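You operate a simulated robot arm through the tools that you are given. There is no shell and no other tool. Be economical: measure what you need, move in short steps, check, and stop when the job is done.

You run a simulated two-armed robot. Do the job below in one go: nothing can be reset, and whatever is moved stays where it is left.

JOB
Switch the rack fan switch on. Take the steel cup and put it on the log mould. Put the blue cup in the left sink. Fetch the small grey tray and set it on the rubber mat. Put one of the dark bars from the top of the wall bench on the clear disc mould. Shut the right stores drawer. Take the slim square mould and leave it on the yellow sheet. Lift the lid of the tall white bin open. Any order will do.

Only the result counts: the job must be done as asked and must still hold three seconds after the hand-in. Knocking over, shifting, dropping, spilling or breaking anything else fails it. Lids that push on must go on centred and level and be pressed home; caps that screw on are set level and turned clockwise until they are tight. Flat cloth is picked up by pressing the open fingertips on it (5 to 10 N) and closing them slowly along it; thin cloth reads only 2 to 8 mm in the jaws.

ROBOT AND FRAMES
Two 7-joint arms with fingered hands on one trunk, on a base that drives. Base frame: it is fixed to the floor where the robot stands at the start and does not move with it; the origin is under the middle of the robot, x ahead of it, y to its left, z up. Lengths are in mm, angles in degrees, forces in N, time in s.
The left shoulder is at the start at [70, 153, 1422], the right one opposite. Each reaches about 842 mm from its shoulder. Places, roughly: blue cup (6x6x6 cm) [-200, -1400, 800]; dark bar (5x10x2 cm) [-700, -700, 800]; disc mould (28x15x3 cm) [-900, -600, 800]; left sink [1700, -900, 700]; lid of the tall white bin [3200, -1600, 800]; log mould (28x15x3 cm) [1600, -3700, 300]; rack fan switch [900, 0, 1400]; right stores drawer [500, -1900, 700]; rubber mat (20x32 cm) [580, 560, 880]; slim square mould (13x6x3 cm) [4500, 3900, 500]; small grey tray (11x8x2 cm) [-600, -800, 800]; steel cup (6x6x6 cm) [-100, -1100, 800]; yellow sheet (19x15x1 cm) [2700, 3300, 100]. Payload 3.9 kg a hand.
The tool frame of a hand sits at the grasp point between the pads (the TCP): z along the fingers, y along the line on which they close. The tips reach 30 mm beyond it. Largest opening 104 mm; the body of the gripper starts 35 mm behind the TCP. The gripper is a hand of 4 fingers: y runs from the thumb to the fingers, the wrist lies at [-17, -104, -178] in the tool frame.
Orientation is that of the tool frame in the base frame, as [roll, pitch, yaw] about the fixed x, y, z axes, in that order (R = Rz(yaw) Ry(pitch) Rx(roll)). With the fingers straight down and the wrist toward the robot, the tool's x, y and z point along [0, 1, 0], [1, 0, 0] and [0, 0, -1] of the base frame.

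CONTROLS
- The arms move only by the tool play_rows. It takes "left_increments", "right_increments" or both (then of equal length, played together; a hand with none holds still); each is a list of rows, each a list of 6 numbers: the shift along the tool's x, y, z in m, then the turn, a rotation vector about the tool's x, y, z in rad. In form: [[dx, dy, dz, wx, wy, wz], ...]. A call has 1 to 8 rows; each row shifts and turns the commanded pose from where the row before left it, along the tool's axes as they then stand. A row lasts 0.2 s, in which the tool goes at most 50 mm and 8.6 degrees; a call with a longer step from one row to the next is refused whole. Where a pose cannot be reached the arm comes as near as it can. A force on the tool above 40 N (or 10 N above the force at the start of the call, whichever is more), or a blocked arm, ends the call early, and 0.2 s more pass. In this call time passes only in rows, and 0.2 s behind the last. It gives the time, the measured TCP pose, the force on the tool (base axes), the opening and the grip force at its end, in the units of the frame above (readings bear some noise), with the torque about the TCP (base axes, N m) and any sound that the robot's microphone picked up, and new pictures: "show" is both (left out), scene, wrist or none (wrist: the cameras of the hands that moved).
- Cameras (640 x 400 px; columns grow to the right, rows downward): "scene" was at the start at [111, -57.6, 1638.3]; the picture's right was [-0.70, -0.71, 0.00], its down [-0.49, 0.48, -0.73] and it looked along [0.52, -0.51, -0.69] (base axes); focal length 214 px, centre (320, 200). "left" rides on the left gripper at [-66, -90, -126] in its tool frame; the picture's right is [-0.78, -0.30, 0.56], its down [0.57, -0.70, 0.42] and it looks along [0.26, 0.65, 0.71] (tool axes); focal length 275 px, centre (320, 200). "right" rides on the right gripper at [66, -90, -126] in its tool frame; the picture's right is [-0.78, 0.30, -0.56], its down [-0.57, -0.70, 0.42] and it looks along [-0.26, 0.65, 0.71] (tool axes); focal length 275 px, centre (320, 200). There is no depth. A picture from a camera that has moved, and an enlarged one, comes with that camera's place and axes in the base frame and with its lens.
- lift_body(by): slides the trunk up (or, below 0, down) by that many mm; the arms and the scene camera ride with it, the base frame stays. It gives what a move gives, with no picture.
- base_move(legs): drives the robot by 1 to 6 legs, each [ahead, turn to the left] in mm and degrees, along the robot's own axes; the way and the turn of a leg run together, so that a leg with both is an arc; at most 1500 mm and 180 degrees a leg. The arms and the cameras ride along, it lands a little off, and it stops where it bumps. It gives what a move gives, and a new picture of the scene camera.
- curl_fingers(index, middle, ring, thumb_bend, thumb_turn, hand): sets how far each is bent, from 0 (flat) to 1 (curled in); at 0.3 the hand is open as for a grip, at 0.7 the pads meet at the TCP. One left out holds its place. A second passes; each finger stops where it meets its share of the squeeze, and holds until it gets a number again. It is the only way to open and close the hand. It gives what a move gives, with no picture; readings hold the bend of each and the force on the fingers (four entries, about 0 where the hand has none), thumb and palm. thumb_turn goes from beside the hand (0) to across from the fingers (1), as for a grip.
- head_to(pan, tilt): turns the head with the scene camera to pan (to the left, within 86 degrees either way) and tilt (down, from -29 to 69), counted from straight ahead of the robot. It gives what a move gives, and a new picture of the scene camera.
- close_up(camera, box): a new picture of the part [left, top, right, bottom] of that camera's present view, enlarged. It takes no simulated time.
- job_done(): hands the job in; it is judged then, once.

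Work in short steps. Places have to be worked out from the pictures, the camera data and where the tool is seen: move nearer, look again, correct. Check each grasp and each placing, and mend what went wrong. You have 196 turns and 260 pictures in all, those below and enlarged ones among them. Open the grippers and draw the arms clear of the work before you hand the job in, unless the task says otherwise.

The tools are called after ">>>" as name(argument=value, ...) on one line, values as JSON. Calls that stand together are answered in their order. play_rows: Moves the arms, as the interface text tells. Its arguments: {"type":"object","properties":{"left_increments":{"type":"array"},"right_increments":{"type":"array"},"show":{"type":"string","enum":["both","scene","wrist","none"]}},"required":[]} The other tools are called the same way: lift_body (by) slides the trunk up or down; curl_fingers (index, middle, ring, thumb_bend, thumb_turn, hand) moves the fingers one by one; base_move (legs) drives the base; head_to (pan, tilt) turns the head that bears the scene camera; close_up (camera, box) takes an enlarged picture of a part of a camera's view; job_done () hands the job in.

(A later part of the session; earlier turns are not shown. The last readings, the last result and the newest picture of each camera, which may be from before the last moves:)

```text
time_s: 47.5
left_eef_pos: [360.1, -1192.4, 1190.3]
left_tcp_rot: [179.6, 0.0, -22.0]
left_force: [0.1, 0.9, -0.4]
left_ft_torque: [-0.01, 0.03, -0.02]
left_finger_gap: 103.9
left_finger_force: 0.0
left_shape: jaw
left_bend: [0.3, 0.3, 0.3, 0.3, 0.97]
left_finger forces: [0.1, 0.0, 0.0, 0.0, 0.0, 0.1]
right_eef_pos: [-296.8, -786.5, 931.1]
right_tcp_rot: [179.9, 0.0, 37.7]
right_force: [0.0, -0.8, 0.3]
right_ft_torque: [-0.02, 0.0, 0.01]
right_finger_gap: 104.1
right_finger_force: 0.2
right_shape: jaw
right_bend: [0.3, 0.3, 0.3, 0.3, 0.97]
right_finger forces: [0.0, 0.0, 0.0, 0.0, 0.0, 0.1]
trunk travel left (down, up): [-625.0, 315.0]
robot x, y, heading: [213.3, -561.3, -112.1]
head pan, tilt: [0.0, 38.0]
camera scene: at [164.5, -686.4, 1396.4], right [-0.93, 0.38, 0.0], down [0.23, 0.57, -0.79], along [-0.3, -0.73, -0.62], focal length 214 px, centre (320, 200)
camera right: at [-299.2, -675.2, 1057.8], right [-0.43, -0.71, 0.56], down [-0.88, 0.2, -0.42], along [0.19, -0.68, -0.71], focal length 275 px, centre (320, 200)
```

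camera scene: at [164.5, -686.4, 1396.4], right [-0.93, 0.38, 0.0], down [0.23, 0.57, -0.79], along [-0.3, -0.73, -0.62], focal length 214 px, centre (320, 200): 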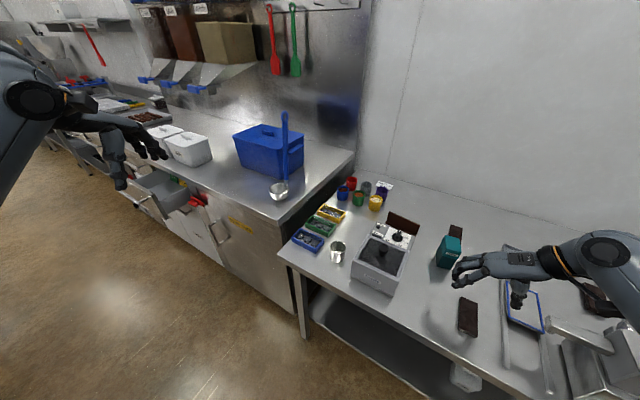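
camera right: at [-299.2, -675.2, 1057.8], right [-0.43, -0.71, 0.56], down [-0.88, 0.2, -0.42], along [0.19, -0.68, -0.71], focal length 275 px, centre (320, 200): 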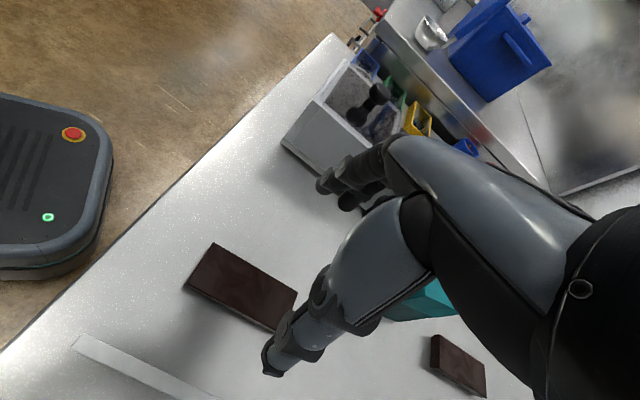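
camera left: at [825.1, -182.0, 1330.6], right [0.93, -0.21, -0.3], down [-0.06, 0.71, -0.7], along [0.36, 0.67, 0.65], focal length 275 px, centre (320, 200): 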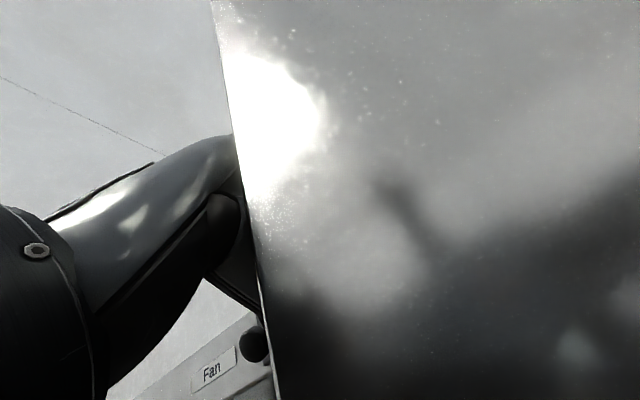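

The bar lies directly under the TCP (predicted pixel 244,291, seen 242,288). I descend to about z 835 and check.

>>> play_rows(right_increments=[[0, 0, 0.04, 0, 0, 0.015], [0, 0, 0.03, 0, 0, 0], [0, 0, 0.025, 0, 0, 0]], show="wrist")

>>> close_up(camera="scene", box=[410, 220, 570, 360])

```text
time_s: 48.3
left_eef_pos: [359.5, -1191.6, 1191.2]
left_tcp_rot: [179.6, 0.1, -22.1]
left_force: [-0.6, 0.4, 0.6]
left_ft_torque: [0.02, 0.0, 0.01]
left_finger_gap: 104.0
left_finger_force: 0.0
left_shape: jaw
left_bend: [0.3, 0.3, 0.3, 0.3, 0.97]
left_finger forces: [0.0, 0.1, 0.0, 0.0, 0.2, 0.1]
right_eef_pos: [-297.5, -786.1, 834.5]
right_tcp_rot: [180.0, 0.0, 36.8]
right_force: [0.4, 0.5, 0.2]
right_ft_torque: [-0.01, 0.02, -0.04]
right_finger_gap: 103.9
right_finger_force: 0.1
right_shape: jaw
right_bend: [0.3, 0.3, 0.3, 0.3, 0.97]
right_finger forces: [0.1, 0.0, 0.0, 0.1, 0.0, 0.0]
trunk travel left (down, up): [-625.0, 315.0]
robot x, y, heading: [213.5, -561.5, -112.2]
head pan, tilt: [0.0, 38.0]
camera right: at [-298.3, -674.8, 960.5], right [-0.44, -0.7, 0.56], down [-0.88, 0.22, -0.42], along [0.18, -0.68, -0.71], focal length 275 px, centre (320, 200)
```

right: 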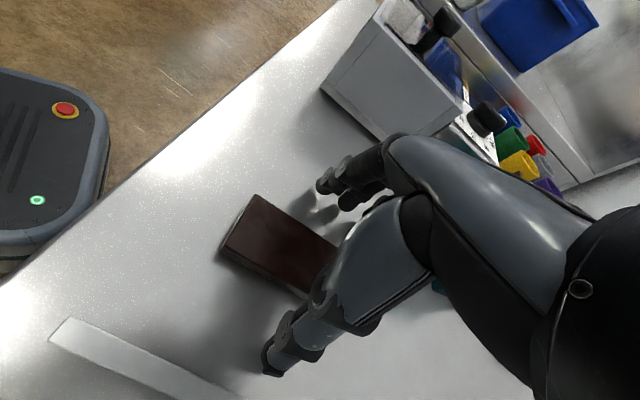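

```text
2.86 times, centred on (490, 290) of scene
camera zoom: at [164.5, -686.7, 1396.4], right [-0.93, 0.38, 0.0], down [0.23, 0.57, -0.79], along [-0.3, -0.73, -0.62], focal length 613 px, centre (-166, -57)
```

zoom: 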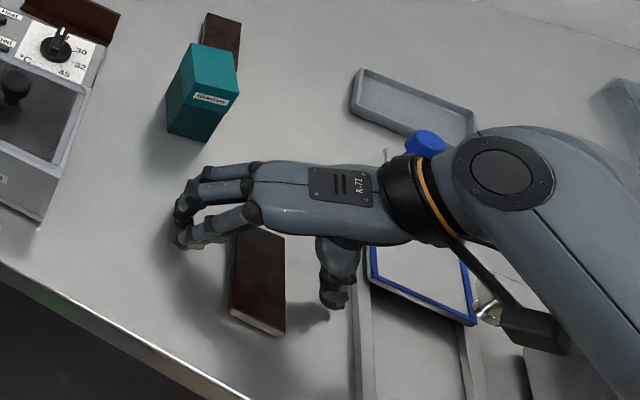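

Bar slightly toward the robot along its length; I shift 12 mm and descend in small steps, watching for contact.

>>> play_rows(right_increments=[[0.012, 0.004, 0.008, 0, 0, 0], [0, 0, 0.008, 0, 0, 0], [0, 0, 0.006, 0, 0, 0], [0, 0, 0.005, 0, 0, 0]], show="none")

>>> close_up(camera="scene", box=[430, 260, 530, 350])

```text
time_s: 49.0
left_eef_pos: [361.6, -1191.7, 1191.7]
left_tcp_rot: [179.6, 0.0, -22.2]
left_force: [0.1, -0.3, -0.8]
left_ft_torque: [0.03, 0.0, 0.03]
left_finger_gap: 104.0
left_finger_force: 0.0
left_shape: jaw
left_bend: [0.3, 0.3, 0.3, 0.3, 0.97]
left_finger forces: [0.0, 0.0, 0.0, 0.0, 0.0, 0.1]
right_eef_pos: [-286.8, -784.6, 827.5]
right_tcp_rot: [179.5, 1.4, 36.6]
right_force: [1.7, 5.9, 23.7]
right_ft_torque: [-1.04, -0.62, 0.18]
right_finger_gap: 102.8
right_finger_force: 0.0
right_shape: jaw
right_bend: [0.3, 0.3, 0.3, 0.29, 0.97]
right_finger forces: [0.5, 21.3, 0.1, 0.0, 1.1, 0.0]
trunk travel left (down, up): [-625.0, 315.0]
robot x, y, heading: [213.8, -561.2, -111.8]
head pan, tilt: [0.0, 38.0]
stopped in row 3 (right hand): the force on the tool passed its limit at 46 N (the readings are from after the stop); the commanded pose is now the measured one
```

```text
4.44 times, centred on (480, 305) of scene
camera zoom: at [167.2, -684.1, 1396.9], right [-0.93, 0.38, 0.0], down [0.23, 0.57, -0.79], along [-0.3, -0.73, -0.61], focal length 953 px, centre (-391, -267)
```

zoom: 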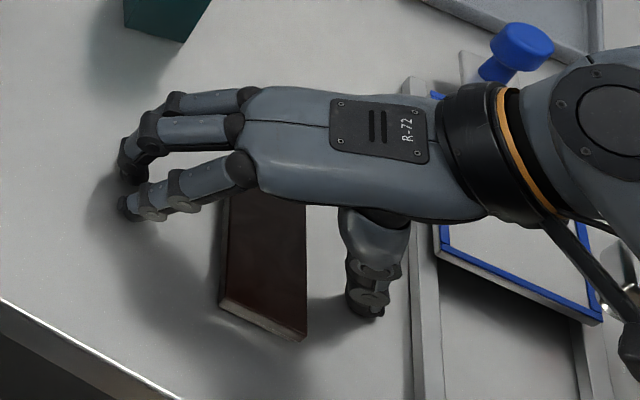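

Contact with the bench at TCP z≈827, so the bench top is about 795. I lift 4 mm and close the fingers on the bar.

>>> play_rows(right_increments=[[0, 0, -0.005, 0, 0, 0]], show="none")

>>> curl_fingers(hand="right", index=0.65, middle=0.65, ring=0.65, thumb_bend=0.65)

>>> close_up(camera="right", box=[160, 130, 480, 400])

```text
time_s: 49.4
left_eef_pos: [360.3, -1193.0, 1190.9]
left_tcp_rot: [179.5, 0.1, -22.2]
left_force: [-0.1, -0.5, -0.9]
left_ft_torque: [0.01, -0.03, -0.02]
left_finger_gap: 104.2
left_finger_force: 0.0
left_shape: jaw
left_bend: [0.3, 0.3, 0.3, 0.3, 0.97]
left_finger forces: [0.0, 0.0, 0.0, 0.0, 0.1, 0.0]
right_eef_pos: [-287.0, -783.6, 829.1]
right_tcp_rot: [179.6, 1.1, 36.6]
right_force: [0.7, 1.5, 9.2]
right_ft_torque: [-0.38, -0.3, 0.05]
right_finger_gap: 103.7
right_finger_force: 0.0
right_shape: jaw
right_bend: [0.3, 0.3, 0.3, 0.3, 0.97]
right_finger forces: [0.1, 8.2, 0.0, 0.0, 0.0, 0.0]
trunk travel left (down, up): [-625.0, 315.0]
robot x, y, heading: [214.9, -556.6, -112.1]
head pan, tilt: [0.0, 38.0]
```

```text
time_s: 50.5
left_eef_pos: [359.0, -1190.5, 1190.7]
left_tcp_rot: [179.5, 0.1, -22.3]
left_force: [-0.1, 0.4, -0.7]
left_ft_torque: [0.04, -0.02, 0.02]
left_finger_gap: 104.2
left_finger_force: 0.1
left_shape: jaw
left_bend: [0.3, 0.3, 0.3, 0.3, 0.97]
left_finger forces: [0.0, 0.1, 0.0, 0.1, 0.0, 0.0]
right_eef_pos: [-287.2, -788.2, 833.7]
right_tcp_rot: [179.0, 1.6, 36.6]
right_force: [5.1, -0.6, 18.8]
right_ft_torque: [0.14, -0.28, -0.03]
right_finger_gap: 38.1
right_finger_force: 18.0
right_shape: fingers
right_bend: [0.57, 0.53, 0.62, 0.58, 0.95]
right_finger forces: [9.5, 5.7, 2.6, 0.0, 17.8, 0.0]
trunk travel left (down, up): [-625.0, 315.0]
robot x, y, heading: [213.5, -559.4, -112.1]
head pan, tilt: [0.0, 38.0]
stopped (right hand): the force on the tool passed its limit at 40 N (the readings are from after the stop); the commanded pose is now the measured one
```

```text
1.48 times, centred on (320, 265) of right
camera zoom: at [-286.6, -672.7, 956.5], right [-0.44, -0.68, 0.58], down [-0.88, 0.21, -0.42], along [0.17, -0.7, -0.69], focal length 408 px, centre (320, 104)
```

zoom: 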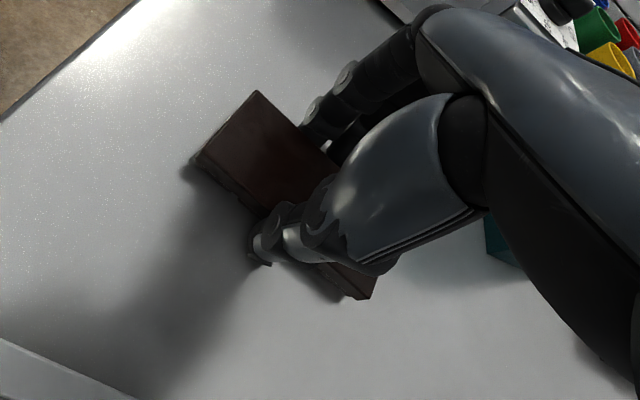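

Fingers hold the bar with about 18 N. I lift 120 mm and check.

>>> play_rows(right_increments=[[0, 0, -0.01, 0, 0, 0], [0, 0, -0.02, 0, 0, 0], [0, 0, -0.03, 0, 0, 0], [0, 0, -0.04, 0, 0, 0], [0, 0, -0.04, 0, 0, 0]], show="wrist")

```text
time_s: 51.7
left_eef_pos: [358.6, -1192.2, 1190.9]
left_tcp_rot: [179.6, 0.1, -22.2]
left_force: [0.3, 0.1, 0.5]
left_ft_torque: [0.0, -0.02, 0.01]
left_finger_gap: 104.0
left_finger_force: 0.1
left_shape: jaw
left_bend: [0.3, 0.3, 0.3, 0.3, 0.97]
left_finger forces: [0.1, 0.1, 0.1, 0.0, 0.1, 0.0]
right_eef_pos: [-287.0, -784.1, 972.6]
right_tcp_rot: [179.4, 1.2, 36.5]
right_force: [0.2, -0.3, -1.9]
right_ft_torque: [-0.02, -0.03, -0.03]
right_finger_gap: 38.0
right_finger_force: 9.6
right_shape: fingers
right_bend: [0.57, 0.54, 0.62, 0.58, 0.96]
right_finger forces: [6.3, 0.0, 2.8, 0.0, 9.2, 0.0]
trunk travel left (down, up): [-625.0, 315.0]
robot x, y, heading: [214.2, -563.4, -112.4]
head pan, tilt: [0.0, 38.0]
camera right: at [-285.3, -669.8, 1095.7], right [-0.44, -0.69, 0.58], down [-0.88, 0.21, -0.42], along [0.17, -0.7, -0.7], focal length 275 px, centre (320, 200)
```

right: 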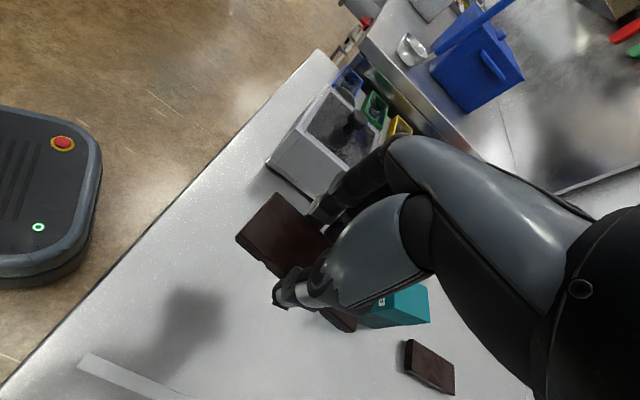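

Bar held. I raise the trunk for clearance and drive to a stand opposite the disc mould (reverse, then turn back to the bench).

>>> lift_body(by=200)

>>> base_move(legs=[[0, 77], [-518, 0], [0, -106]])

```text
time_s: 53.8
left_eef_pos: [359.3, -1193.4, 1391.5]
left_tcp_rot: [179.6, 0.1, -22.2]
left_force: [0.3, -0.7, -0.2]
left_ft_torque: [0.01, 0.01, 0.0]
left_finger_gap: 103.9
left_finger_force: 0.0
left_shape: jaw
left_bend: [0.3, 0.3, 0.3, 0.3, 0.97]
left_finger forces: [0.0, 0.0, 0.0, 0.0, 0.0, 0.1]
right_eef_pos: [-286.6, -784.8, 1171.1]
right_tcp_rot: [179.4, 1.3, 36.5]
right_force: [0.0, 0.3, 0.0]
right_ft_torque: [-0.01, 0.03, -0.01]
right_finger_gap: 38.1
right_finger_force: 9.2
right_shape: fingers
right_bend: [0.57, 0.54, 0.62, 0.58, 0.96]
right_finger forces: [6.2, 0.0, 2.5, 0.0, 8.8, 0.1]
trunk travel left (down, up): [-825.0, 115.0]
robot x, y, heading: [215.1, -561.5, -112.2]
head pan, tilt: [0.0, 38.0]
```

```text
time_s: 64.5
left_eef_pos: [-374.3, -875.7, 1391.1]
left_tcp_rot: [179.6, 0.0, -50.6]
left_force: [-1.1, -0.2, -0.3]
left_ft_torque: [-0.01, 0.0, 0.0]
left_finger_gap: 104.0
left_finger_force: 0.1
left_shape: jaw
left_bend: [0.3, 0.3, 0.3, 0.3, 0.97]
left_finger forces: [0.1, 0.0, 0.0, 0.1, 0.1, 0.1]
right_eef_pos: [-746.6, -207.7, 1172.8]
right_tcp_rot: [179.3, 1.3, 8.1]
right_force: [0.3, 0.2, -0.1]
right_ft_torque: [0.01, 0.03, -0.02]
right_finger_gap: 36.6
right_finger_force: 8.1
right_shape: fingers
right_bend: [0.58, 0.54, 0.62, 0.58, 0.96]
right_finger forces: [5.5, 0.1, 1.9, 0.0, 7.6, 0.0]
trunk travel left (down, up): [-825.0, 115.0]
robot x, y, heading: [-201.3, -249.3, -140.7]
head pan, tilt: [0.0, 38.0]
camera scene: at [-303.8, -336.7, 1596.4], right [-0.64, 0.77, 0.0], down [0.48, 0.39, -0.79], along [-0.61, -0.5, -0.62], focal length 214 px, centre (320, 200)
```

scene: 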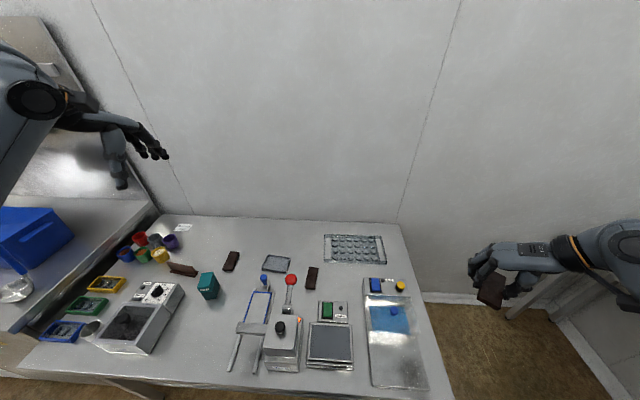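

Mould centre is about (-893,-620), straight ahead of the right shoulder. I move 50 mm closer, lower the trunk and bring the bar over it.

>>> base_move(legs=[[50, 0]])

>>> lift_body(by=-150)

>>> play_rows(right_increments=[[-0.0202, 0.045, 0, 0, 0, 0], [-0.0202, 0.045, 0, 0, 0, 0], [-0.0202, 0.045, 0, 0, 0, 0], [-0.0202, 0.045, 0, 0, 0, 0], [-0.0202, 0.045, 0, 0, 0, 0], [-0.0202, 0.045, 0, 0, 0, 0], [-0.0202, 0.045, 0, 0, 0, 0], [-0.0202, 0.045, 0, 0, 0, 0]])

```text
time_s: 65.4
left_eef_pos: [-402.4, -898.8, 1397.5]
left_tcp_rot: [179.1, 0.0, -50.6]
left_force: [0.9, 0.9, 0.9]
left_ft_torque: [-0.05, 0.09, 0.03]
left_finger_gap: 103.9
left_finger_force: 0.1
left_shape: jaw
left_bend: [0.3, 0.3, 0.3, 0.3, 0.97]
left_finger forces: [0.0, 0.0, 0.0, 0.1, 0.0, 0.1]
right_eef_pos: [-777.2, -232.7, 1175.6]
right_tcp_rot: [179.0, 1.8, 8.2]
right_force: [0.3, 0.8, -0.4]
right_ft_torque: [-0.07, 0.02, 0.0]
right_finger_gap: 36.5
right_finger_force: 7.5
right_shape: fingers
right_bend: [0.58, 0.54, 0.62, 0.58, 0.96]
right_finger forces: [5.5, 0.0, 1.9, 0.0, 7.3, 0.1]
trunk travel left (down, up): [-825.0, 115.0]
robot x, y, heading: [-237.7, -279.8, -140.2]
head pan, tilt: [0.0, 38.0]
camera scene: at [-330.8, -358.7, 1597.8], right [-0.64, 0.77, 0.0], down [0.47, 0.39, -0.79], along [-0.61, -0.51, -0.61], focal length 214 px, centre (320, 200)
```

scene: 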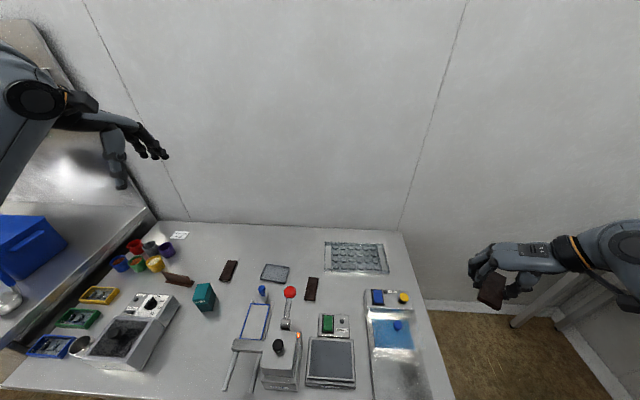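

```text
time_s: 67.1
left_eef_pos: [-411.2, -905.1, 1241.7]
left_tcp_rot: [179.5, 0.1, -50.6]
left_force: [-0.7, -0.1, 0.2]
left_ft_torque: [0.02, -0.02, 0.02]
left_finger_gap: 104.1
left_finger_force: 0.0
left_shape: jaw
left_bend: [0.3, 0.3, 0.3, 0.3, 0.97]
left_finger forces: [0.0, 0.0, 0.1, 0.0, 0.1, 0.0]
right_eef_pos: [-784.7, -239.5, 1021.5]
right_tcp_rot: [179.3, 1.5, 8.2]
right_force: [0.8, -0.3, -1.5]
right_ft_torque: [0.02, -0.01, 0.0]
right_finger_gap: 36.2
right_finger_force: 7.4
right_shape: fingers
right_bend: [0.58, 0.54, 0.63, 0.58, 0.96]
right_finger forces: [5.4, 0.0, 2.0, 0.0, 7.3, 0.1]
trunk travel left (down, up): [-675.0, 265.0]
robot x, y, heading: [-239.8, -283.1, -140.6]
head pan, tilt: [0.0, 38.0]
```

```text
time_s: 68.9
left_eef_pos: [-410.7, -909.6, 1239.5]
left_tcp_rot: [179.6, 0.2, -50.5]
left_force: [0.0, 0.2, -0.8]
left_ft_torque: [0.04, 0.02, 0.01]
left_finger_gap: 103.9
left_finger_force: 0.1
left_shape: jaw
left_bend: [0.3, 0.3, 0.3, 0.3, 0.97]
left_finger forces: [0.0, 0.0, 0.0, 0.0, 0.1, 0.1]
right_eef_pos: [-892.7, -622.7, 1028.7]
right_tcp_rot: [179.5, 1.3, 8.2]
right_force: [-0.9, -0.7, -0.4]
right_ft_torque: [0.01, -0.03, -0.01]
right_finger_gap: 36.1
right_finger_force: 7.5
right_shape: fingers
right_bend: [0.58, 0.54, 0.63, 0.58, 0.96]
right_finger forces: [5.4, 0.0, 1.8, 0.1, 7.4, 0.1]
trunk travel left (down, up): [-675.0, 265.0]
robot x, y, heading: [-237.1, -283.8, -140.7]
head pan, tilt: [0.0, 38.0]
camera scene: at [-341.8, -371.6, 1446.2], right [-0.64, 0.77, 0.0], down [0.47, 0.39, -0.79], along [-0.61, -0.5, -0.62], focal length 214 px, centre (320, 200)
camera right: at [-835.8, -522.6, 1152.3], right [-0.71, -0.4, 0.58], down [-0.68, 0.61, -0.42], along [-0.19, -0.69, -0.7], focal length 275 px, centre (320, 200)
```

scene: 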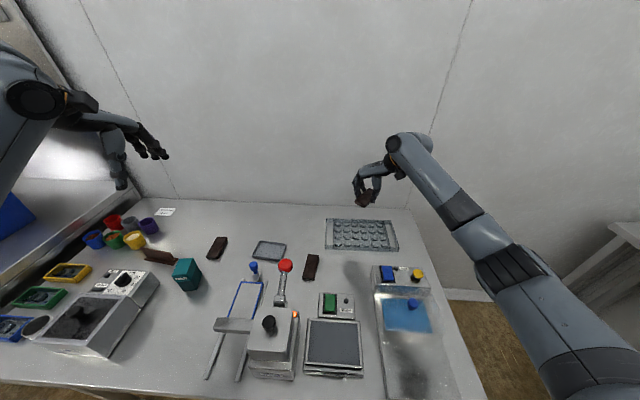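
right: 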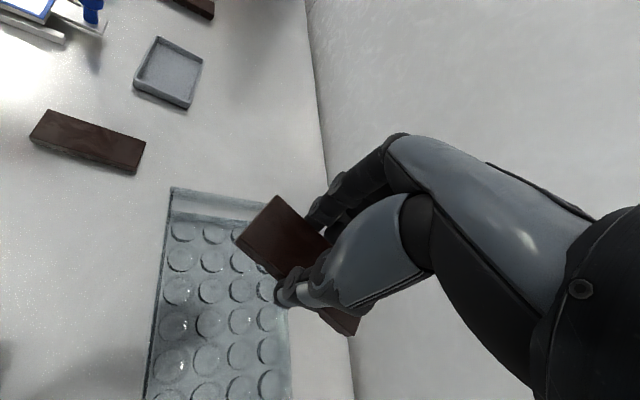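

The point under the TCP falls in the middle of the mould. I lower the bar towards it.

>>> play_rows(right_increments=[[0, 0, 0.04, 0, 0, 0], [0, 0, 0.04, 0, 0, 0], [0, 0, 0.04, 0, 0, 0], [0, 0, 0.02, 0, 0, 0]])

>>> close_up(camera="scene", box=[310, 150, 430, 270])

```text
time_s: 69.9
left_eef_pos: [-411.2, -907.1, 1241.1]
left_tcp_rot: [179.6, 0.0, -50.6]
left_force: [0.1, 0.8, 0.1]
left_ft_torque: [-0.01, 0.02, -0.01]
left_finger_gap: 104.1
left_finger_force: 0.1
left_shape: jaw
left_bend: [0.3, 0.3, 0.3, 0.3, 0.97]
left_finger forces: [0.0, 0.0, 0.0, 0.0, 0.0, 0.0]
right_eef_pos: [-897.1, -622.4, 889.5]
right_tcp_rot: [179.3, 1.3, 8.2]
right_force: [-0.4, 0.3, -0.3]
right_ft_torque: [-0.01, 0.0, 0.02]
right_finger_gap: 35.7
right_finger_force: 7.0
right_shape: fingers
right_bend: [0.58, 0.54, 0.63, 0.58, 0.96]
right_finger forces: [5.4, 0.0, 2.0, 0.0, 7.2, 0.0]
trunk travel left (down, up): [-675.0, 265.0]
robot x, y, heading: [-240.3, -279.1, -140.4]
head pan, tilt: [0.0, 38.0]
camera scene: at [-342.6, -368.9, 1446.3], right [-0.64, 0.77, 0.0], down [0.48, 0.39, -0.79], along [-0.61, -0.5, -0.62], focal length 214 px, centre (320, 200)
camera right: at [-841.7, -522.1, 1012.8], right [-0.71, -0.4, 0.58], down [-0.68, 0.61, -0.42], along [-0.19, -0.69, -0.7], focal length 275 px, centre (320, 200)
```

scene: 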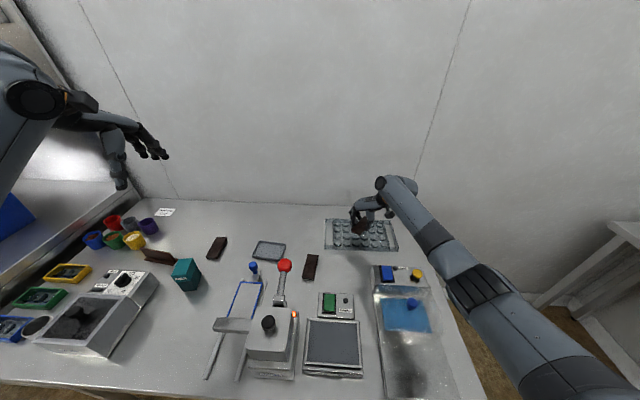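
right: 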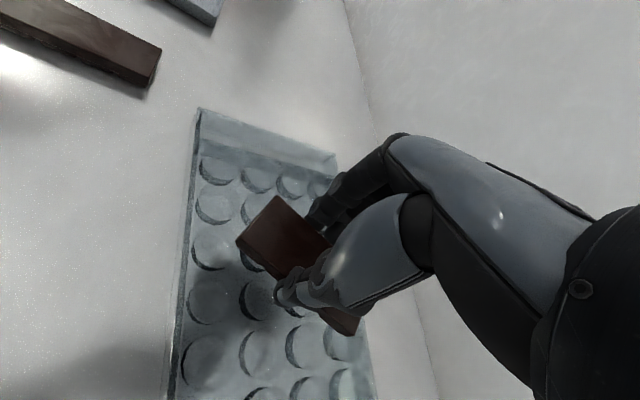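

```text
3.33 times, centred on (370, 210) of scene
camera zoom: at [-342.6, -368.9, 1446.3], right [-0.64, 0.77, 0.0], down [0.48, 0.39, -0.79], along [-0.61, -0.5, -0.62], focal length 715 px, centre (153, 167)
```

zoom: 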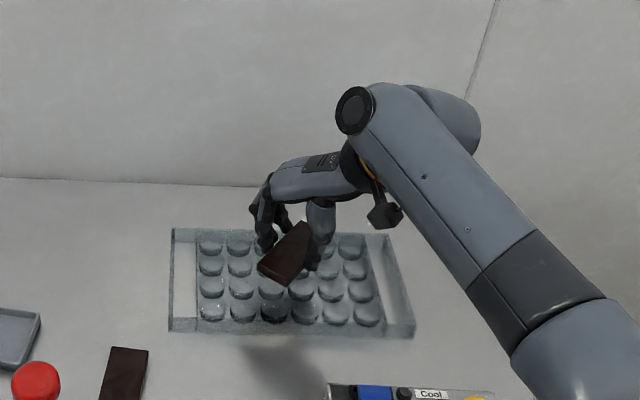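

Well centred. Lowering in small steps until contact.

>>> play_rows(right_increments=[[0, 0, 0.008, 0, 0, 0], [0, 0, 0.006, 0, 0, 0], [0, 0, 0.005, 0, 0, 0], [0, 0, 0.004, 0, 0, 0]], show="none")

>>> close_up(camera="scene", box=[330, 190, 410, 260])

```text
time_s: 70.9
left_eef_pos: [-411.5, -906.3, 1240.6]
left_tcp_rot: [179.5, 0.0, -50.6]
left_force: [-0.1, -0.8, 0.5]
left_ft_torque: [-0.02, 0.01, -0.01]
left_finger_gap: 103.7
left_finger_force: 0.0
left_shape: jaw
left_bend: [0.3, 0.3, 0.3, 0.3, 0.97]
left_finger forces: [0.0, 0.1, 0.0, 0.1, 0.0, 0.0]
right_eef_pos: [-896.5, -621.6, 865.8]
right_tcp_rot: [179.3, 1.2, 8.2]
right_force: [0.4, -0.8, -0.5]
right_ft_torque: [0.0, 0.0, 0.0]
right_finger_gap: 36.0
right_finger_force: 7.1
right_shape: fingers
right_bend: [0.58, 0.54, 0.63, 0.58, 0.96]
right_finger forces: [5.3, 0.0, 1.7, 0.0, 7.2, 0.0]
trunk travel left (down, up): [-675.0, 265.0]
robot x, y, heading: [-238.4, -279.3, -140.3]
head pan, tilt: [0.0, 38.0]
```

```text
5.71 times, centred on (370, 225) of scene
camera zoom: at [-342.3, -368.6, 1446.4], right [-0.64, 0.77, 0.0], down [0.48, 0.39, -0.79], along [-0.61, -0.5, -0.62], focal length 1226 px, centre (34, 57)
```

zoom: 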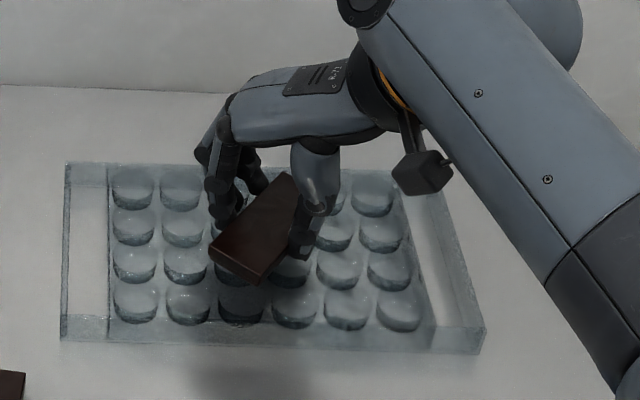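

No contact yet; continue a few mm at a time.

>>> play_rows(right_increments=[[0, 0, 0.004, 0, 0, 0], [0, 0, 0.004, 0, 0, 0], [0, 0, 0.003, 0, 0, 0], [0, 0, 0.003, 0, 0, 0]], show="none")

```text
time_s: 71.9
left_eef_pos: [-408.9, -906.0, 1243.0]
left_tcp_rot: [179.5, 0.1, -50.6]
left_force: [0.7, 0.9, -0.8]
left_ft_torque: [0.01, 0.03, 0.01]
left_finger_gap: 104.1
left_finger_force: 0.0
left_shape: jaw
left_bend: [0.3, 0.3, 0.3, 0.3, 0.97]
left_finger forces: [0.0, 0.1, 0.0, 0.0, 0.1, 0.1]
right_eef_pos: [-898.5, -622.6, 857.4]
right_tcp_rot: [179.0, 1.6, 8.1]
right_force: [-2.7, 0.1, 17.2]
right_ft_torque: [0.29, -0.01, -0.03]
right_finger_gap: 35.9
right_finger_force: 14.5
right_shape: fingers
right_bend: [0.58, 0.54, 0.63, 0.58, 0.96]
right_finger forces: [7.0, 3.0, 2.0, 0.0, 17.6, 0.0]
trunk travel left (down, up): [-675.0, 265.0]
robot x, y, heading: [-240.4, -282.9, -140.3]
head pan, tilt: [0.0, 38.0]
```

Contact at 17 N. I ease up 2 mm and open the fingers gently.

>>> play_rows(right_increments=[[0, 0, -0.003, 0, 0, 0]], show="none")

>>> curl_fingers(hand="right", index=0.45, middle=0.45, ring=0.45, thumb_bend=0.45)

>>> play_rows(right_increments=[[0, 0, -0.01, 0, 0, 0], [0, 0, -0.03, 0, 0, 0], [0, 0, -0.04, 0, 0, 0], [0, 0, -0.045, 0, 0, 0], [0, 0, -0.045, 0, 0, 0]], show="none")

>>> close_up(camera="scene", box=[220, 190, 430, 300])

```text
time_s: 72.3
left_eef_pos: [-409.9, -906.9, 1240.8]
left_tcp_rot: [179.5, 0.1, -50.5]
left_force: [-0.2, 0.9, -0.1]
left_ft_torque: [0.04, 0.02, 0.02]
left_finger_gap: 104.0
left_finger_force: 0.1
left_shape: jaw
left_bend: [0.3, 0.3, 0.3, 0.3, 0.97]
left_finger forces: [0.1, 0.1, 0.0, 0.0, 0.0, 0.0]
right_eef_pos: [-897.7, -621.6, 857.1]
right_tcp_rot: [179.3, 1.4, 8.2]
right_force: [-3.4, -3.7, 13.7]
right_ft_torque: [-0.13, 0.12, -0.1]
right_finger_gap: 35.6
right_finger_force: 13.9
right_shape: fingers
right_bend: [0.58, 0.54, 0.62, 0.58, 0.97]
right_finger forces: [8.9, 5.1, 2.6, 0.1, 10.2, 0.1]
trunk travel left (down, up): [-675.0, 265.0]
robot x, y, heading: [-241.1, -285.0, -140.5]
head pan, tilt: [0.0, 38.0]
```

```text
time_s: 73.3
left_eef_pos: [-410.8, -906.4, 1241.8]
left_tcp_rot: [179.6, 0.0, -50.6]
left_force: [-0.5, 0.7, -0.5]
left_ft_torque: [0.01, 0.02, -0.01]
left_finger_gap: 104.0
left_finger_force: 0.0
left_shape: jaw
left_bend: [0.3, 0.3, 0.3, 0.3, 0.97]
left_finger forces: [0.0, 0.0, 0.1, 0.0, 0.0, 0.0]
right_eef_pos: [-897.5, -619.1, 856.1]
right_tcp_rot: [179.4, 1.4, 8.2]
right_force: [0.3, 3.1, 10.0]
right_ft_torque: [-0.2, -0.01, 0.02]
right_finger_gap: 66.8
right_finger_force: 4.5
right_shape: fingers
right_bend: [0.45, 0.47, 0.45, 0.45, 0.97]
right_finger forces: [0.0, 8.5, 0.0, 0.0, 0.2, 0.0]
trunk travel left (down, up): [-675.0, 265.0]
robot x, y, heading: [-236.1, -282.9, -140.8]
head pan, tilt: [0.0, 38.0]
```

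```text
time_s: 74.5
left_eef_pos: [-411.4, -906.1, 1241.3]
left_tcp_rot: [179.5, 0.0, -50.6]
left_force: [0.2, -0.4, 0.1]
left_ft_torque: [-0.01, 0.02, -0.01]
left_finger_gap: 104.2
left_finger_force: 0.1
left_shape: jaw
left_bend: [0.3, 0.3, 0.3, 0.3, 0.97]
left_finger forces: [0.0, 0.0, 0.0, 0.1, 0.0, 0.0]
right_eef_pos: [-891.7, -619.7, 1029.0]
right_tcp_rot: [179.2, 1.3, 8.0]
right_force: [0.3, 0.2, 0.6]
right_ft_torque: [-0.01, 0.01, 0.01]
right_finger_gap: 66.3
right_finger_force: 0.1
right_shape: fingers
right_bend: [0.45, 0.45, 0.45, 0.45, 0.97]
right_finger forces: [0.1, 0.0, 0.0, 0.1, 0.1, 0.0]
trunk travel left (down, up): [-675.0, 265.0]
robot x, y, heading: [-241.5, -282.2, -140.8]
head pan, tilt: [0.0, 38.0]
```

```text
3.05 times, centred on (325, 245) of scene
camera zoom: at [-341.1, -367.9, 1446.4], right [-0.64, 0.77, 0.0], down [0.47, 0.39, -0.79], along [-0.61, -0.5, -0.62], focal length 654 px, centre (305, 63)
```

zoom: 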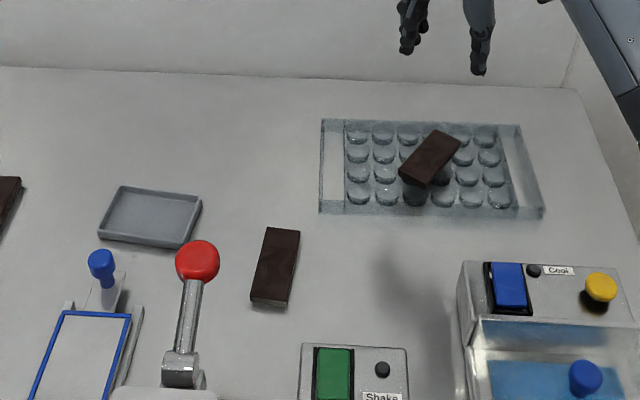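

Bar rests on the disc mould. Next the tray (about (-619,-838), short side heading ≈ -146°) with the left hand; a blue knob stands close in front of it, so I hover first and look.

>>> play_rows(left_increments=[[-0.046, 0.0295, 0, 0, 0, 0], [-0.046, 0.0295, 0, 0, 0, 0], [-0.046, 0.0295, 0, 0, 0, 0], [-0.046, 0.0295, 0, 0, 0, 0], [0, 0, 0.04, 0, 0, 0.094], [0, 0, 0.045, 0, 0, 0], [0, 0, 0.045, 0, 0, 0], [0, 0, 0.045, 0, 0, 0]])

>>> close_up(camera="scene", box=[200, 150, 340, 290])

```text
refused: row 1 steps farther than a row can; nothing moved
```

```text
2.86 times, centred on (270, 220) of scene
camera zoom: at [-341.1, -367.9, 1446.4], right [-0.64, 0.77, 0.0], down [0.47, 0.39, -0.79], along [-0.61, -0.5, -0.62], focal length 613 px, centre (463, 143)
```

zoom: 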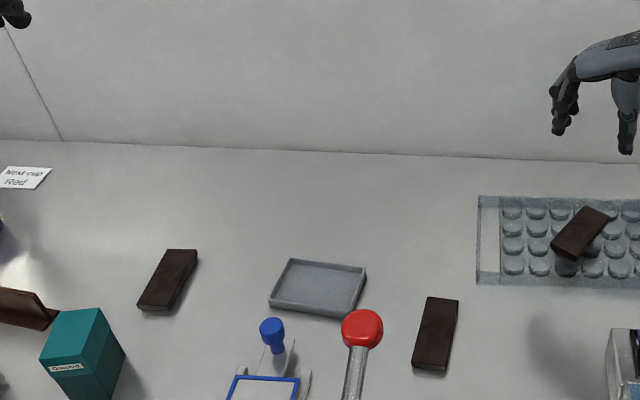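

I redo it with smaller steps.

>>> play_rows(left_increments=[[-0.037, 0.0236, 0, 0, 0, 0], [-0.037, 0.0236, 0, 0, 0, 0], [-0.037, 0.0236, 0, 0, 0, 0], [-0.037, 0.0236, 0, 0, 0, 0], [-0.037, 0.0236, 0, 0, 0, 0], [0, 0, 0.04, 0, 0, 0.094], [0, 0, 0.045, 0, 0, 0], [0, 0, 0.045, 0, 0, 0]])

>>> close_up(camera="scene", box=[200, 150, 340, 290])

```text
time_s: 76.3
left_eef_pos: [-621.1, -838.1, 1111.2]
left_tcp_rot: [179.7, 0.0, -56.0]
left_force: [0.1, -0.5, 0.0]
left_ft_torque: [-0.02, 0.0, 0.02]
left_finger_gap: 104.3
left_finger_force: 0.0
left_shape: jaw
left_bend: [0.3, 0.3, 0.3, 0.3, 0.97]
left_finger forces: [0.1, 0.0, 0.1, 0.0, 0.0, 0.1]
right_eef_pos: [-892.8, -619.9, 1027.3]
right_tcp_rot: [179.3, 1.4, 8.1]
right_force: [-0.8, 0.0, -0.6]
right_ft_torque: [-0.03, 0.01, -0.02]
right_finger_gap: 66.2
right_finger_force: 0.1
right_shape: fingers
right_bend: [0.45, 0.45, 0.45, 0.45, 0.97]
right_finger forces: [0.1, 0.1, 0.1, 0.0, 0.0, 0.0]
trunk travel left (down, up): [-675.0, 265.0]
robot x, y, heading: [-237.0, -280.9, -140.5]
head pan, tilt: [0.0, 38.0]
camera scene: at [-343.1, -368.3, 1446.4], right [-0.64, 0.77, 0.0], down [0.48, 0.39, -0.79], along [-0.61, -0.5, -0.62], focal length 214 px, centre (320, 200)
camera left: at [-583.7, -733.2, 1236.8], right [-0.19, 0.81, -0.56], down [0.9, -0.08, -0.43], along [-0.39, -0.59, -0.71], focal length 275 px, centre (320, 200)
```

scene: 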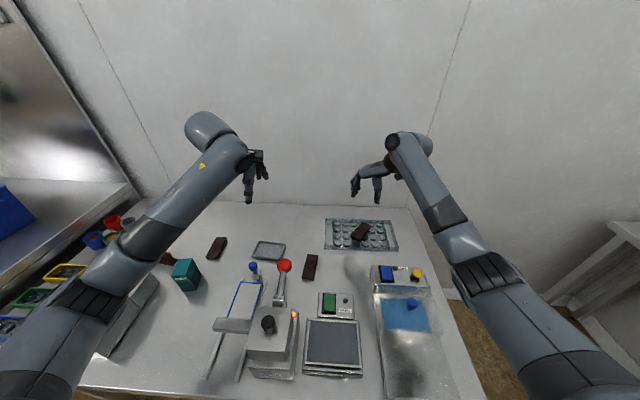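
left: 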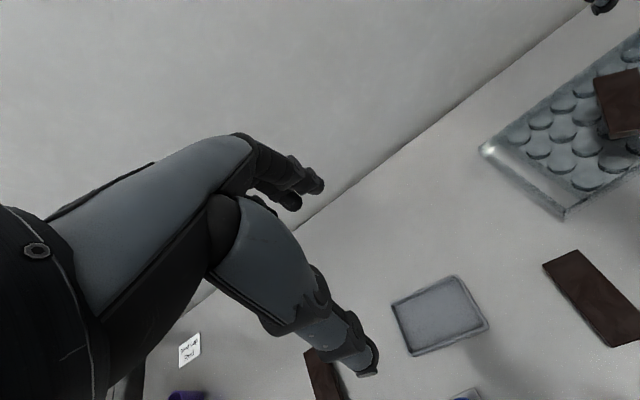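

```text
2.86 times, centred on (270, 220) of scene
camera zoom: at [-343.1, -368.3, 1446.4], right [-0.64, 0.77, 0.0], down [0.48, 0.39, -0.79], along [-0.61, -0.5, -0.62], focal length 613 px, centre (463, 143)
```

zoom: 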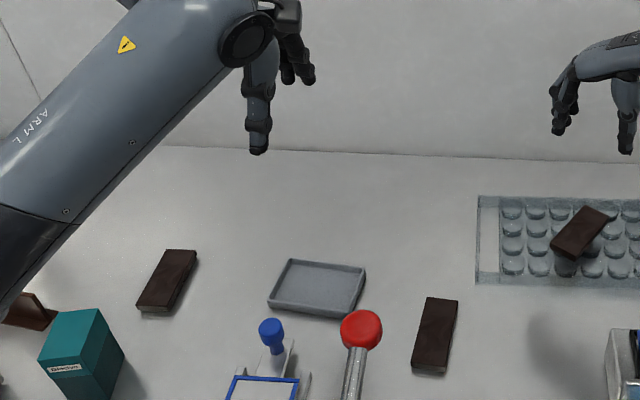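

Both cameras agree the tray centre is (-619,-836). To clear the blue knob I grip 15 mm toward the tray's far-right end; descend to z 870 and look.

>>> play_rows(left_increments=[[-0.015, 0, 0.03, 0, 0, 0], [0, 0, 0.045, 0, 0, 0], [0, 0, 0.045, 0, 0, 0], [0, 0, 0.045, 0, 0, 0], [0, 0, 0.045, 0, 0, 0], [0, 0, 0.03, 0, 0, 0]])

>>> close_up(camera="scene", box=[220, 190, 320, 290])

```text
time_s: 77.7
left_eef_pos: [-630.2, -827.5, 871.0]
left_tcp_rot: [179.5, 0.0, -56.0]
left_force: [-0.7, -0.3, -0.6]
left_ft_torque: [0.02, -0.02, -0.04]
left_finger_gap: 103.6
left_finger_force: 0.0
left_shape: jaw
left_bend: [0.3, 0.3, 0.3, 0.3, 0.97]
left_finger forces: [0.0, 0.0, 0.0, 0.0, 0.0, 0.1]
right_eef_pos: [-892.5, -620.4, 1027.4]
right_tcp_rot: [179.2, 1.3, 8.2]
right_force: [-0.3, 0.3, 1.1]
right_ft_torque: [-0.04, 0.02, -0.01]
right_finger_gap: 66.3
right_finger_force: 0.1
right_shape: fingers
right_bend: [0.45, 0.45, 0.45, 0.45, 0.97]
right_finger forces: [0.0, 0.0, 0.1, 0.1, 0.1, 0.0]
trunk travel left (down, up): [-675.0, 265.0]
robot x, y, heading: [-236.7, -281.4, -140.3]
head pan, tilt: [0.0, 38.0]
camera scene: at [-342.4, -368.3, 1446.4], right [-0.64, 0.77, 0.0], down [0.48, 0.39, -0.79], along [-0.61, -0.5, -0.62], focal length 214 px, centre (320, 200)
camera left: at [-592.6, -722.9, 996.9], right [-0.19, 0.81, -0.56], down [0.9, -0.08, -0.43], along [-0.39, -0.59, -0.71], focal length 275 px, centre (320, 200)
```

scene: 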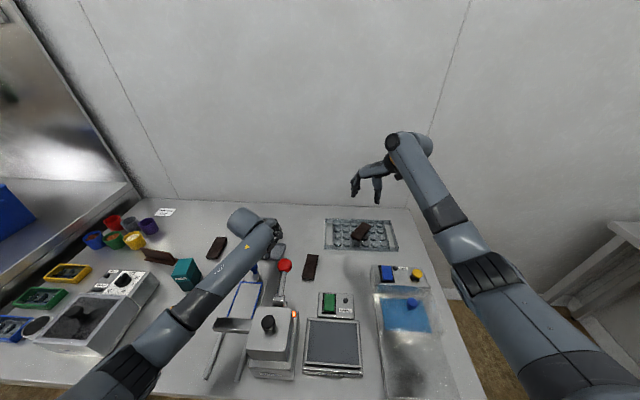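
left: 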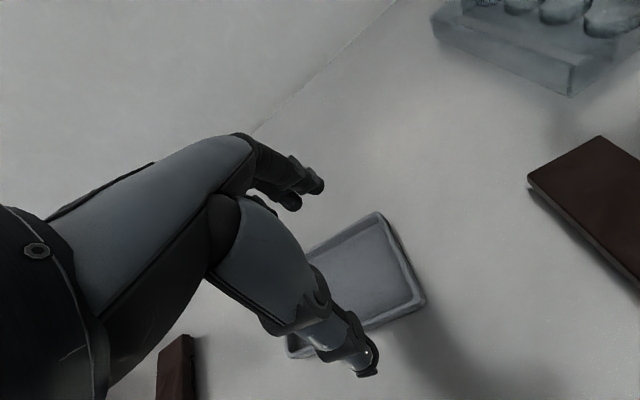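

```text
4.00 times, centred on (270, 240) of scene
camera zoom: at [-342.4, -368.3, 1446.4], right [-0.64, 0.77, 0.0], down [0.48, 0.39, -0.79], along [-0.61, -0.5, -0.62], focal length 858 px, centre (520, 40)
```

zoom: 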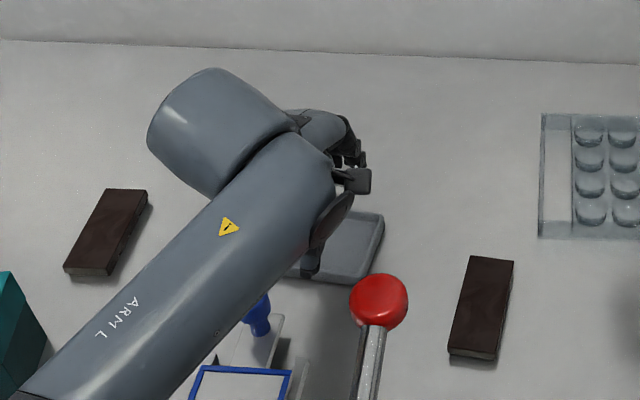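

Aligned (tray centre 16 mm along the hand's x and within 3 mm in the closing direction). I descend to z≈831.

>>> play_rows(left_increments=[[0, -0.002, 0.015, 0, 0, 0], [0, 0, 0.012, 0, 0, 0], [0, 0, 0.008, 0, 0, 0], [0, 0, 0.005, 0, 0, 0]], show="wrist")

```text
time_s: 78.7
left_eef_pos: [-629.6, -828.1, 832.6]
left_tcp_rot: [179.6, 0.0, -55.9]
left_force: [0.2, 0.5, -0.1]
left_ft_torque: [-0.01, -0.04, 0.02]
left_finger_gap: 103.8
left_finger_force: 0.0
left_shape: jaw
left_bend: [0.3, 0.3, 0.3, 0.3, 0.97]
left_finger forces: [0.0, 0.0, 0.1, 0.0, 0.1, 0.0]
right_eef_pos: [-892.5, -618.9, 1027.8]
right_tcp_rot: [179.3, 1.3, 8.1]
right_force: [0.6, 0.9, -1.3]
right_ft_torque: [0.01, 0.0, 0.03]
right_finger_gap: 66.4
right_finger_force: 0.1
right_shape: fingers
right_bend: [0.45, 0.45, 0.45, 0.45, 0.97]
right_finger forces: [0.1, 0.0, 0.0, 0.0, 0.0, 0.0]
trunk travel left (down, up): [-675.0, 265.0]
robot x, y, heading: [-236.9, -281.4, -140.6]
head pan, tilt: [0.0, 38.0]
camera left: at [-591.4, -722.4, 957.6], right [-0.19, 0.81, -0.56], down [0.9, -0.08, -0.43], along [-0.39, -0.59, -0.71], focal length 275 px, centre (320, 200)
```

left: 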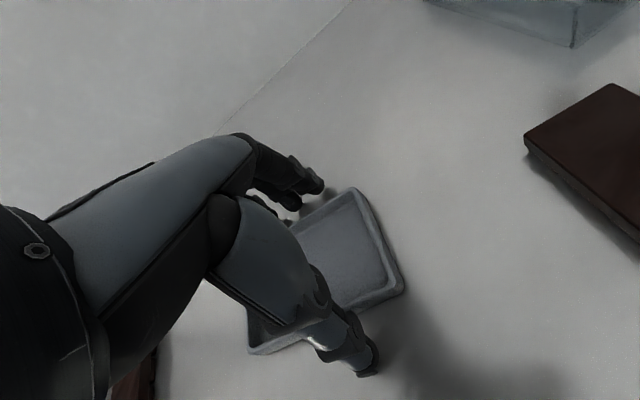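

Thumb and fingers straddle the tray without contact. Closing.

>>> curl_fingers(hand="left", index=0.55, middle=0.55, ring=0.55, thumb_bend=0.55)

>>> play_rows(left_increments=[[0, 0, -0.01, 0, 0, 0], [0, 0, -0.02, 0, 0, 0], [0, 0, -0.04, 0, 0, 0], [0, 0, -0.045, 0, 0, 0], [0, 0, -0.045, 0, 0, 0]])

```text
time_s: 79.7
left_eef_pos: [-630.2, -827.2, 835.0]
left_tcp_rot: [179.3, 0.0, -55.9]
left_force: [-3.9, -2.7, 14.5]
left_ft_torque: [-0.54, 0.53, 0.01]
left_finger_gap: 72.7
left_finger_force: 22.7
left_shape: fingers
left_bend: [0.47, 0.47, 0.48, 0.42, 0.95]
left_finger forces: [7.0, 16.8, 6.1, 0.0, 15.4, 0.0]
right_eef_pos: [-892.6, -617.8, 1029.4]
right_tcp_rot: [179.2, 1.5, 8.0]
right_force: [-0.9, -0.3, -0.2]
right_ft_torque: [0.02, 0.04, 0.02]
right_finger_gap: 66.1
right_finger_force: 0.1
right_shape: fingers
right_bend: [0.45, 0.45, 0.45, 0.45, 0.97]
right_finger forces: [0.0, 0.0, 0.1, 0.0, 0.0, 0.0]
trunk travel left (down, up): [-675.0, 265.0]
robot x, y, heading: [-239.9, -281.6, -140.7]
head pan, tilt: [0.0, 38.0]
```

```text
time_s: 80.9
left_eef_pos: [-631.4, -824.2, 992.3]
left_tcp_rot: [179.7, 0.0, -56.0]
left_force: [-0.1, 0.2, -0.7]
left_ft_torque: [0.0, 0.02, 0.01]
left_finger_gap: 72.6
left_finger_force: 17.0
left_shape: fingers
left_bend: [0.48, 0.49, 0.49, 0.42, 0.95]
left_finger forces: [6.0, 5.7, 5.0, 0.1, 16.7, 0.1]
right_eef_pos: [-892.8, -619.8, 1027.1]
right_tcp_rot: [179.3, 1.4, 8.1]
right_force: [-0.3, -1.2, -0.1]
right_ft_torque: [-0.01, -0.02, -0.02]
right_finger_gap: 66.3
right_finger_force: 0.0
right_shape: fingers
right_bend: [0.45, 0.45, 0.45, 0.45, 0.97]
right_finger forces: [0.0, 0.0, 0.0, 0.0, 0.1, 0.1]
trunk travel left (down, up): [-675.0, 265.0]
robot x, y, heading: [-235.7, -283.3, -140.6]
head pan, tilt: [0.0, 38.0]
camera scene: at [-342.5, -367.4, 1446.4], right [-0.64, 0.77, 0.0], down [0.48, 0.39, -0.79], along [-0.61, -0.5, -0.62], focal length 214 px, centre (320, 200)
camera left: at [-593.7, -720.3, 1118.5], right [-0.19, 0.81, -0.56], down [0.9, -0.08, -0.43], along [-0.39, -0.59, -0.71], focal length 275 px, centre (320, 200)
```

scene: 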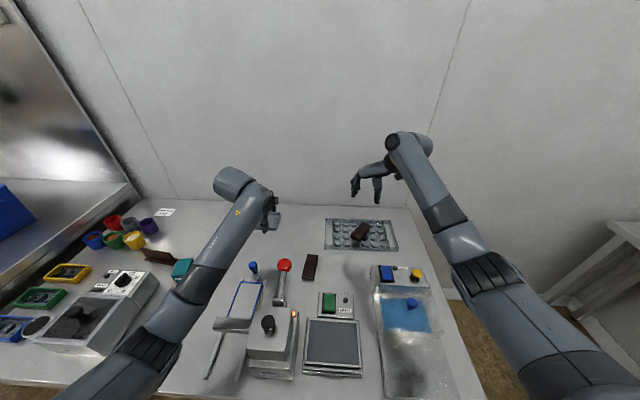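
left: 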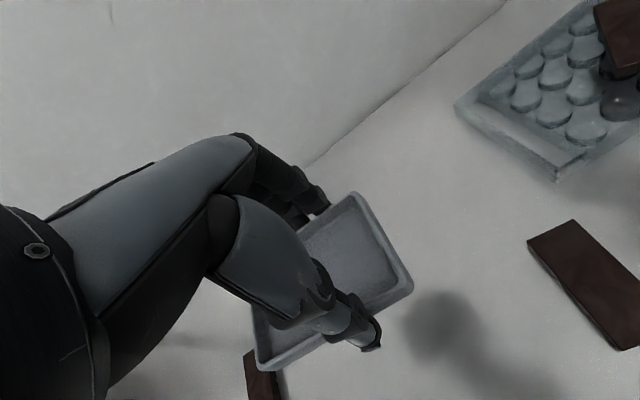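

Tray held at 17 N. I raise the trunk, back off, turn around to the counter with the rubber mat.

>>> lift_body(by=150)

>>> base_move(legs=[[-180, 0], [0, 90], [0, 91]])

```text
time_s: 82.7
left_eef_pos: [-632.0, -827.7, 1142.3]
left_tcp_rot: [179.6, 0.0, -55.9]
left_force: [0.7, 0.7, -0.9]
left_ft_torque: [-0.02, -0.03, 0.02]
left_finger_gap: 72.6
left_finger_force: 16.6
left_shape: fingers
left_bend: [0.48, 0.49, 0.49, 0.42, 0.95]
left_finger forces: [6.1, 5.7, 5.1, 0.1, 16.7, 0.1]
right_eef_pos: [-893.6, -620.4, 1177.9]
right_tcp_rot: [179.4, 1.2, 8.2]
right_force: [0.6, -0.5, -0.6]
right_ft_torque: [-0.03, 0.02, -0.01]
right_finger_gap: 66.5
right_finger_force: 0.0
right_shape: fingers
right_bend: [0.45, 0.45, 0.45, 0.45, 0.97]
right_finger forces: [0.0, 0.0, 0.0, 0.1, 0.0, 0.0]
trunk travel left (down, up): [-825.0, 115.0]
robot x, y, heading: [-240.1, -280.2, -140.3]
head pan, tilt: [0.0, 38.0]
```

```text
time_s: 91.9
left_eef_pos: [271.0, 389.7, 1142.6]
left_tcp_rot: [179.6, 0.0, 126.1]
left_force: [0.4, -0.1, -0.3]
left_ft_torque: [0.03, 0.01, -0.03]
left_finger_gap: 71.8
left_finger_force: 15.2
left_shape: fingers
left_bend: [0.48, 0.5, 0.49, 0.42, 0.95]
left_finger forces: [5.5, 5.2, 4.6, 0.0, 15.3, 0.0]
right_eef_pos: [539.1, 193.6, 1176.1]
right_tcp_rot: [179.2, 1.3, -169.7]
right_force: [-1.1, -0.5, 0.0]
right_ft_torque: [-0.01, 0.0, 0.0]
right_finger_gap: 66.6
right_finger_force: 0.0
right_shape: fingers
right_bend: [0.45, 0.45, 0.45, 0.45, 0.97]
right_finger forces: [0.0, 0.0, 0.0, 0.0, 0.0, 0.0]
trunk travel left (down, up): [-825.0, 115.0]
robot x, y, heading: [-102.3, -168.0, 41.7]
head pan, tilt: [0.0, 38.0]
camera scene: at [2.6, -77.2, 1596.4], right [0.66, -0.75, 0.0], down [-0.46, -0.41, -0.79], along [0.59, 0.52, -0.62], focal length 214 px, centre (320, 200)
```

scene: 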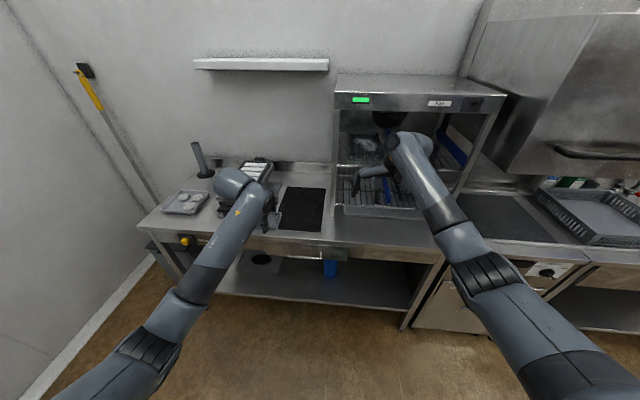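

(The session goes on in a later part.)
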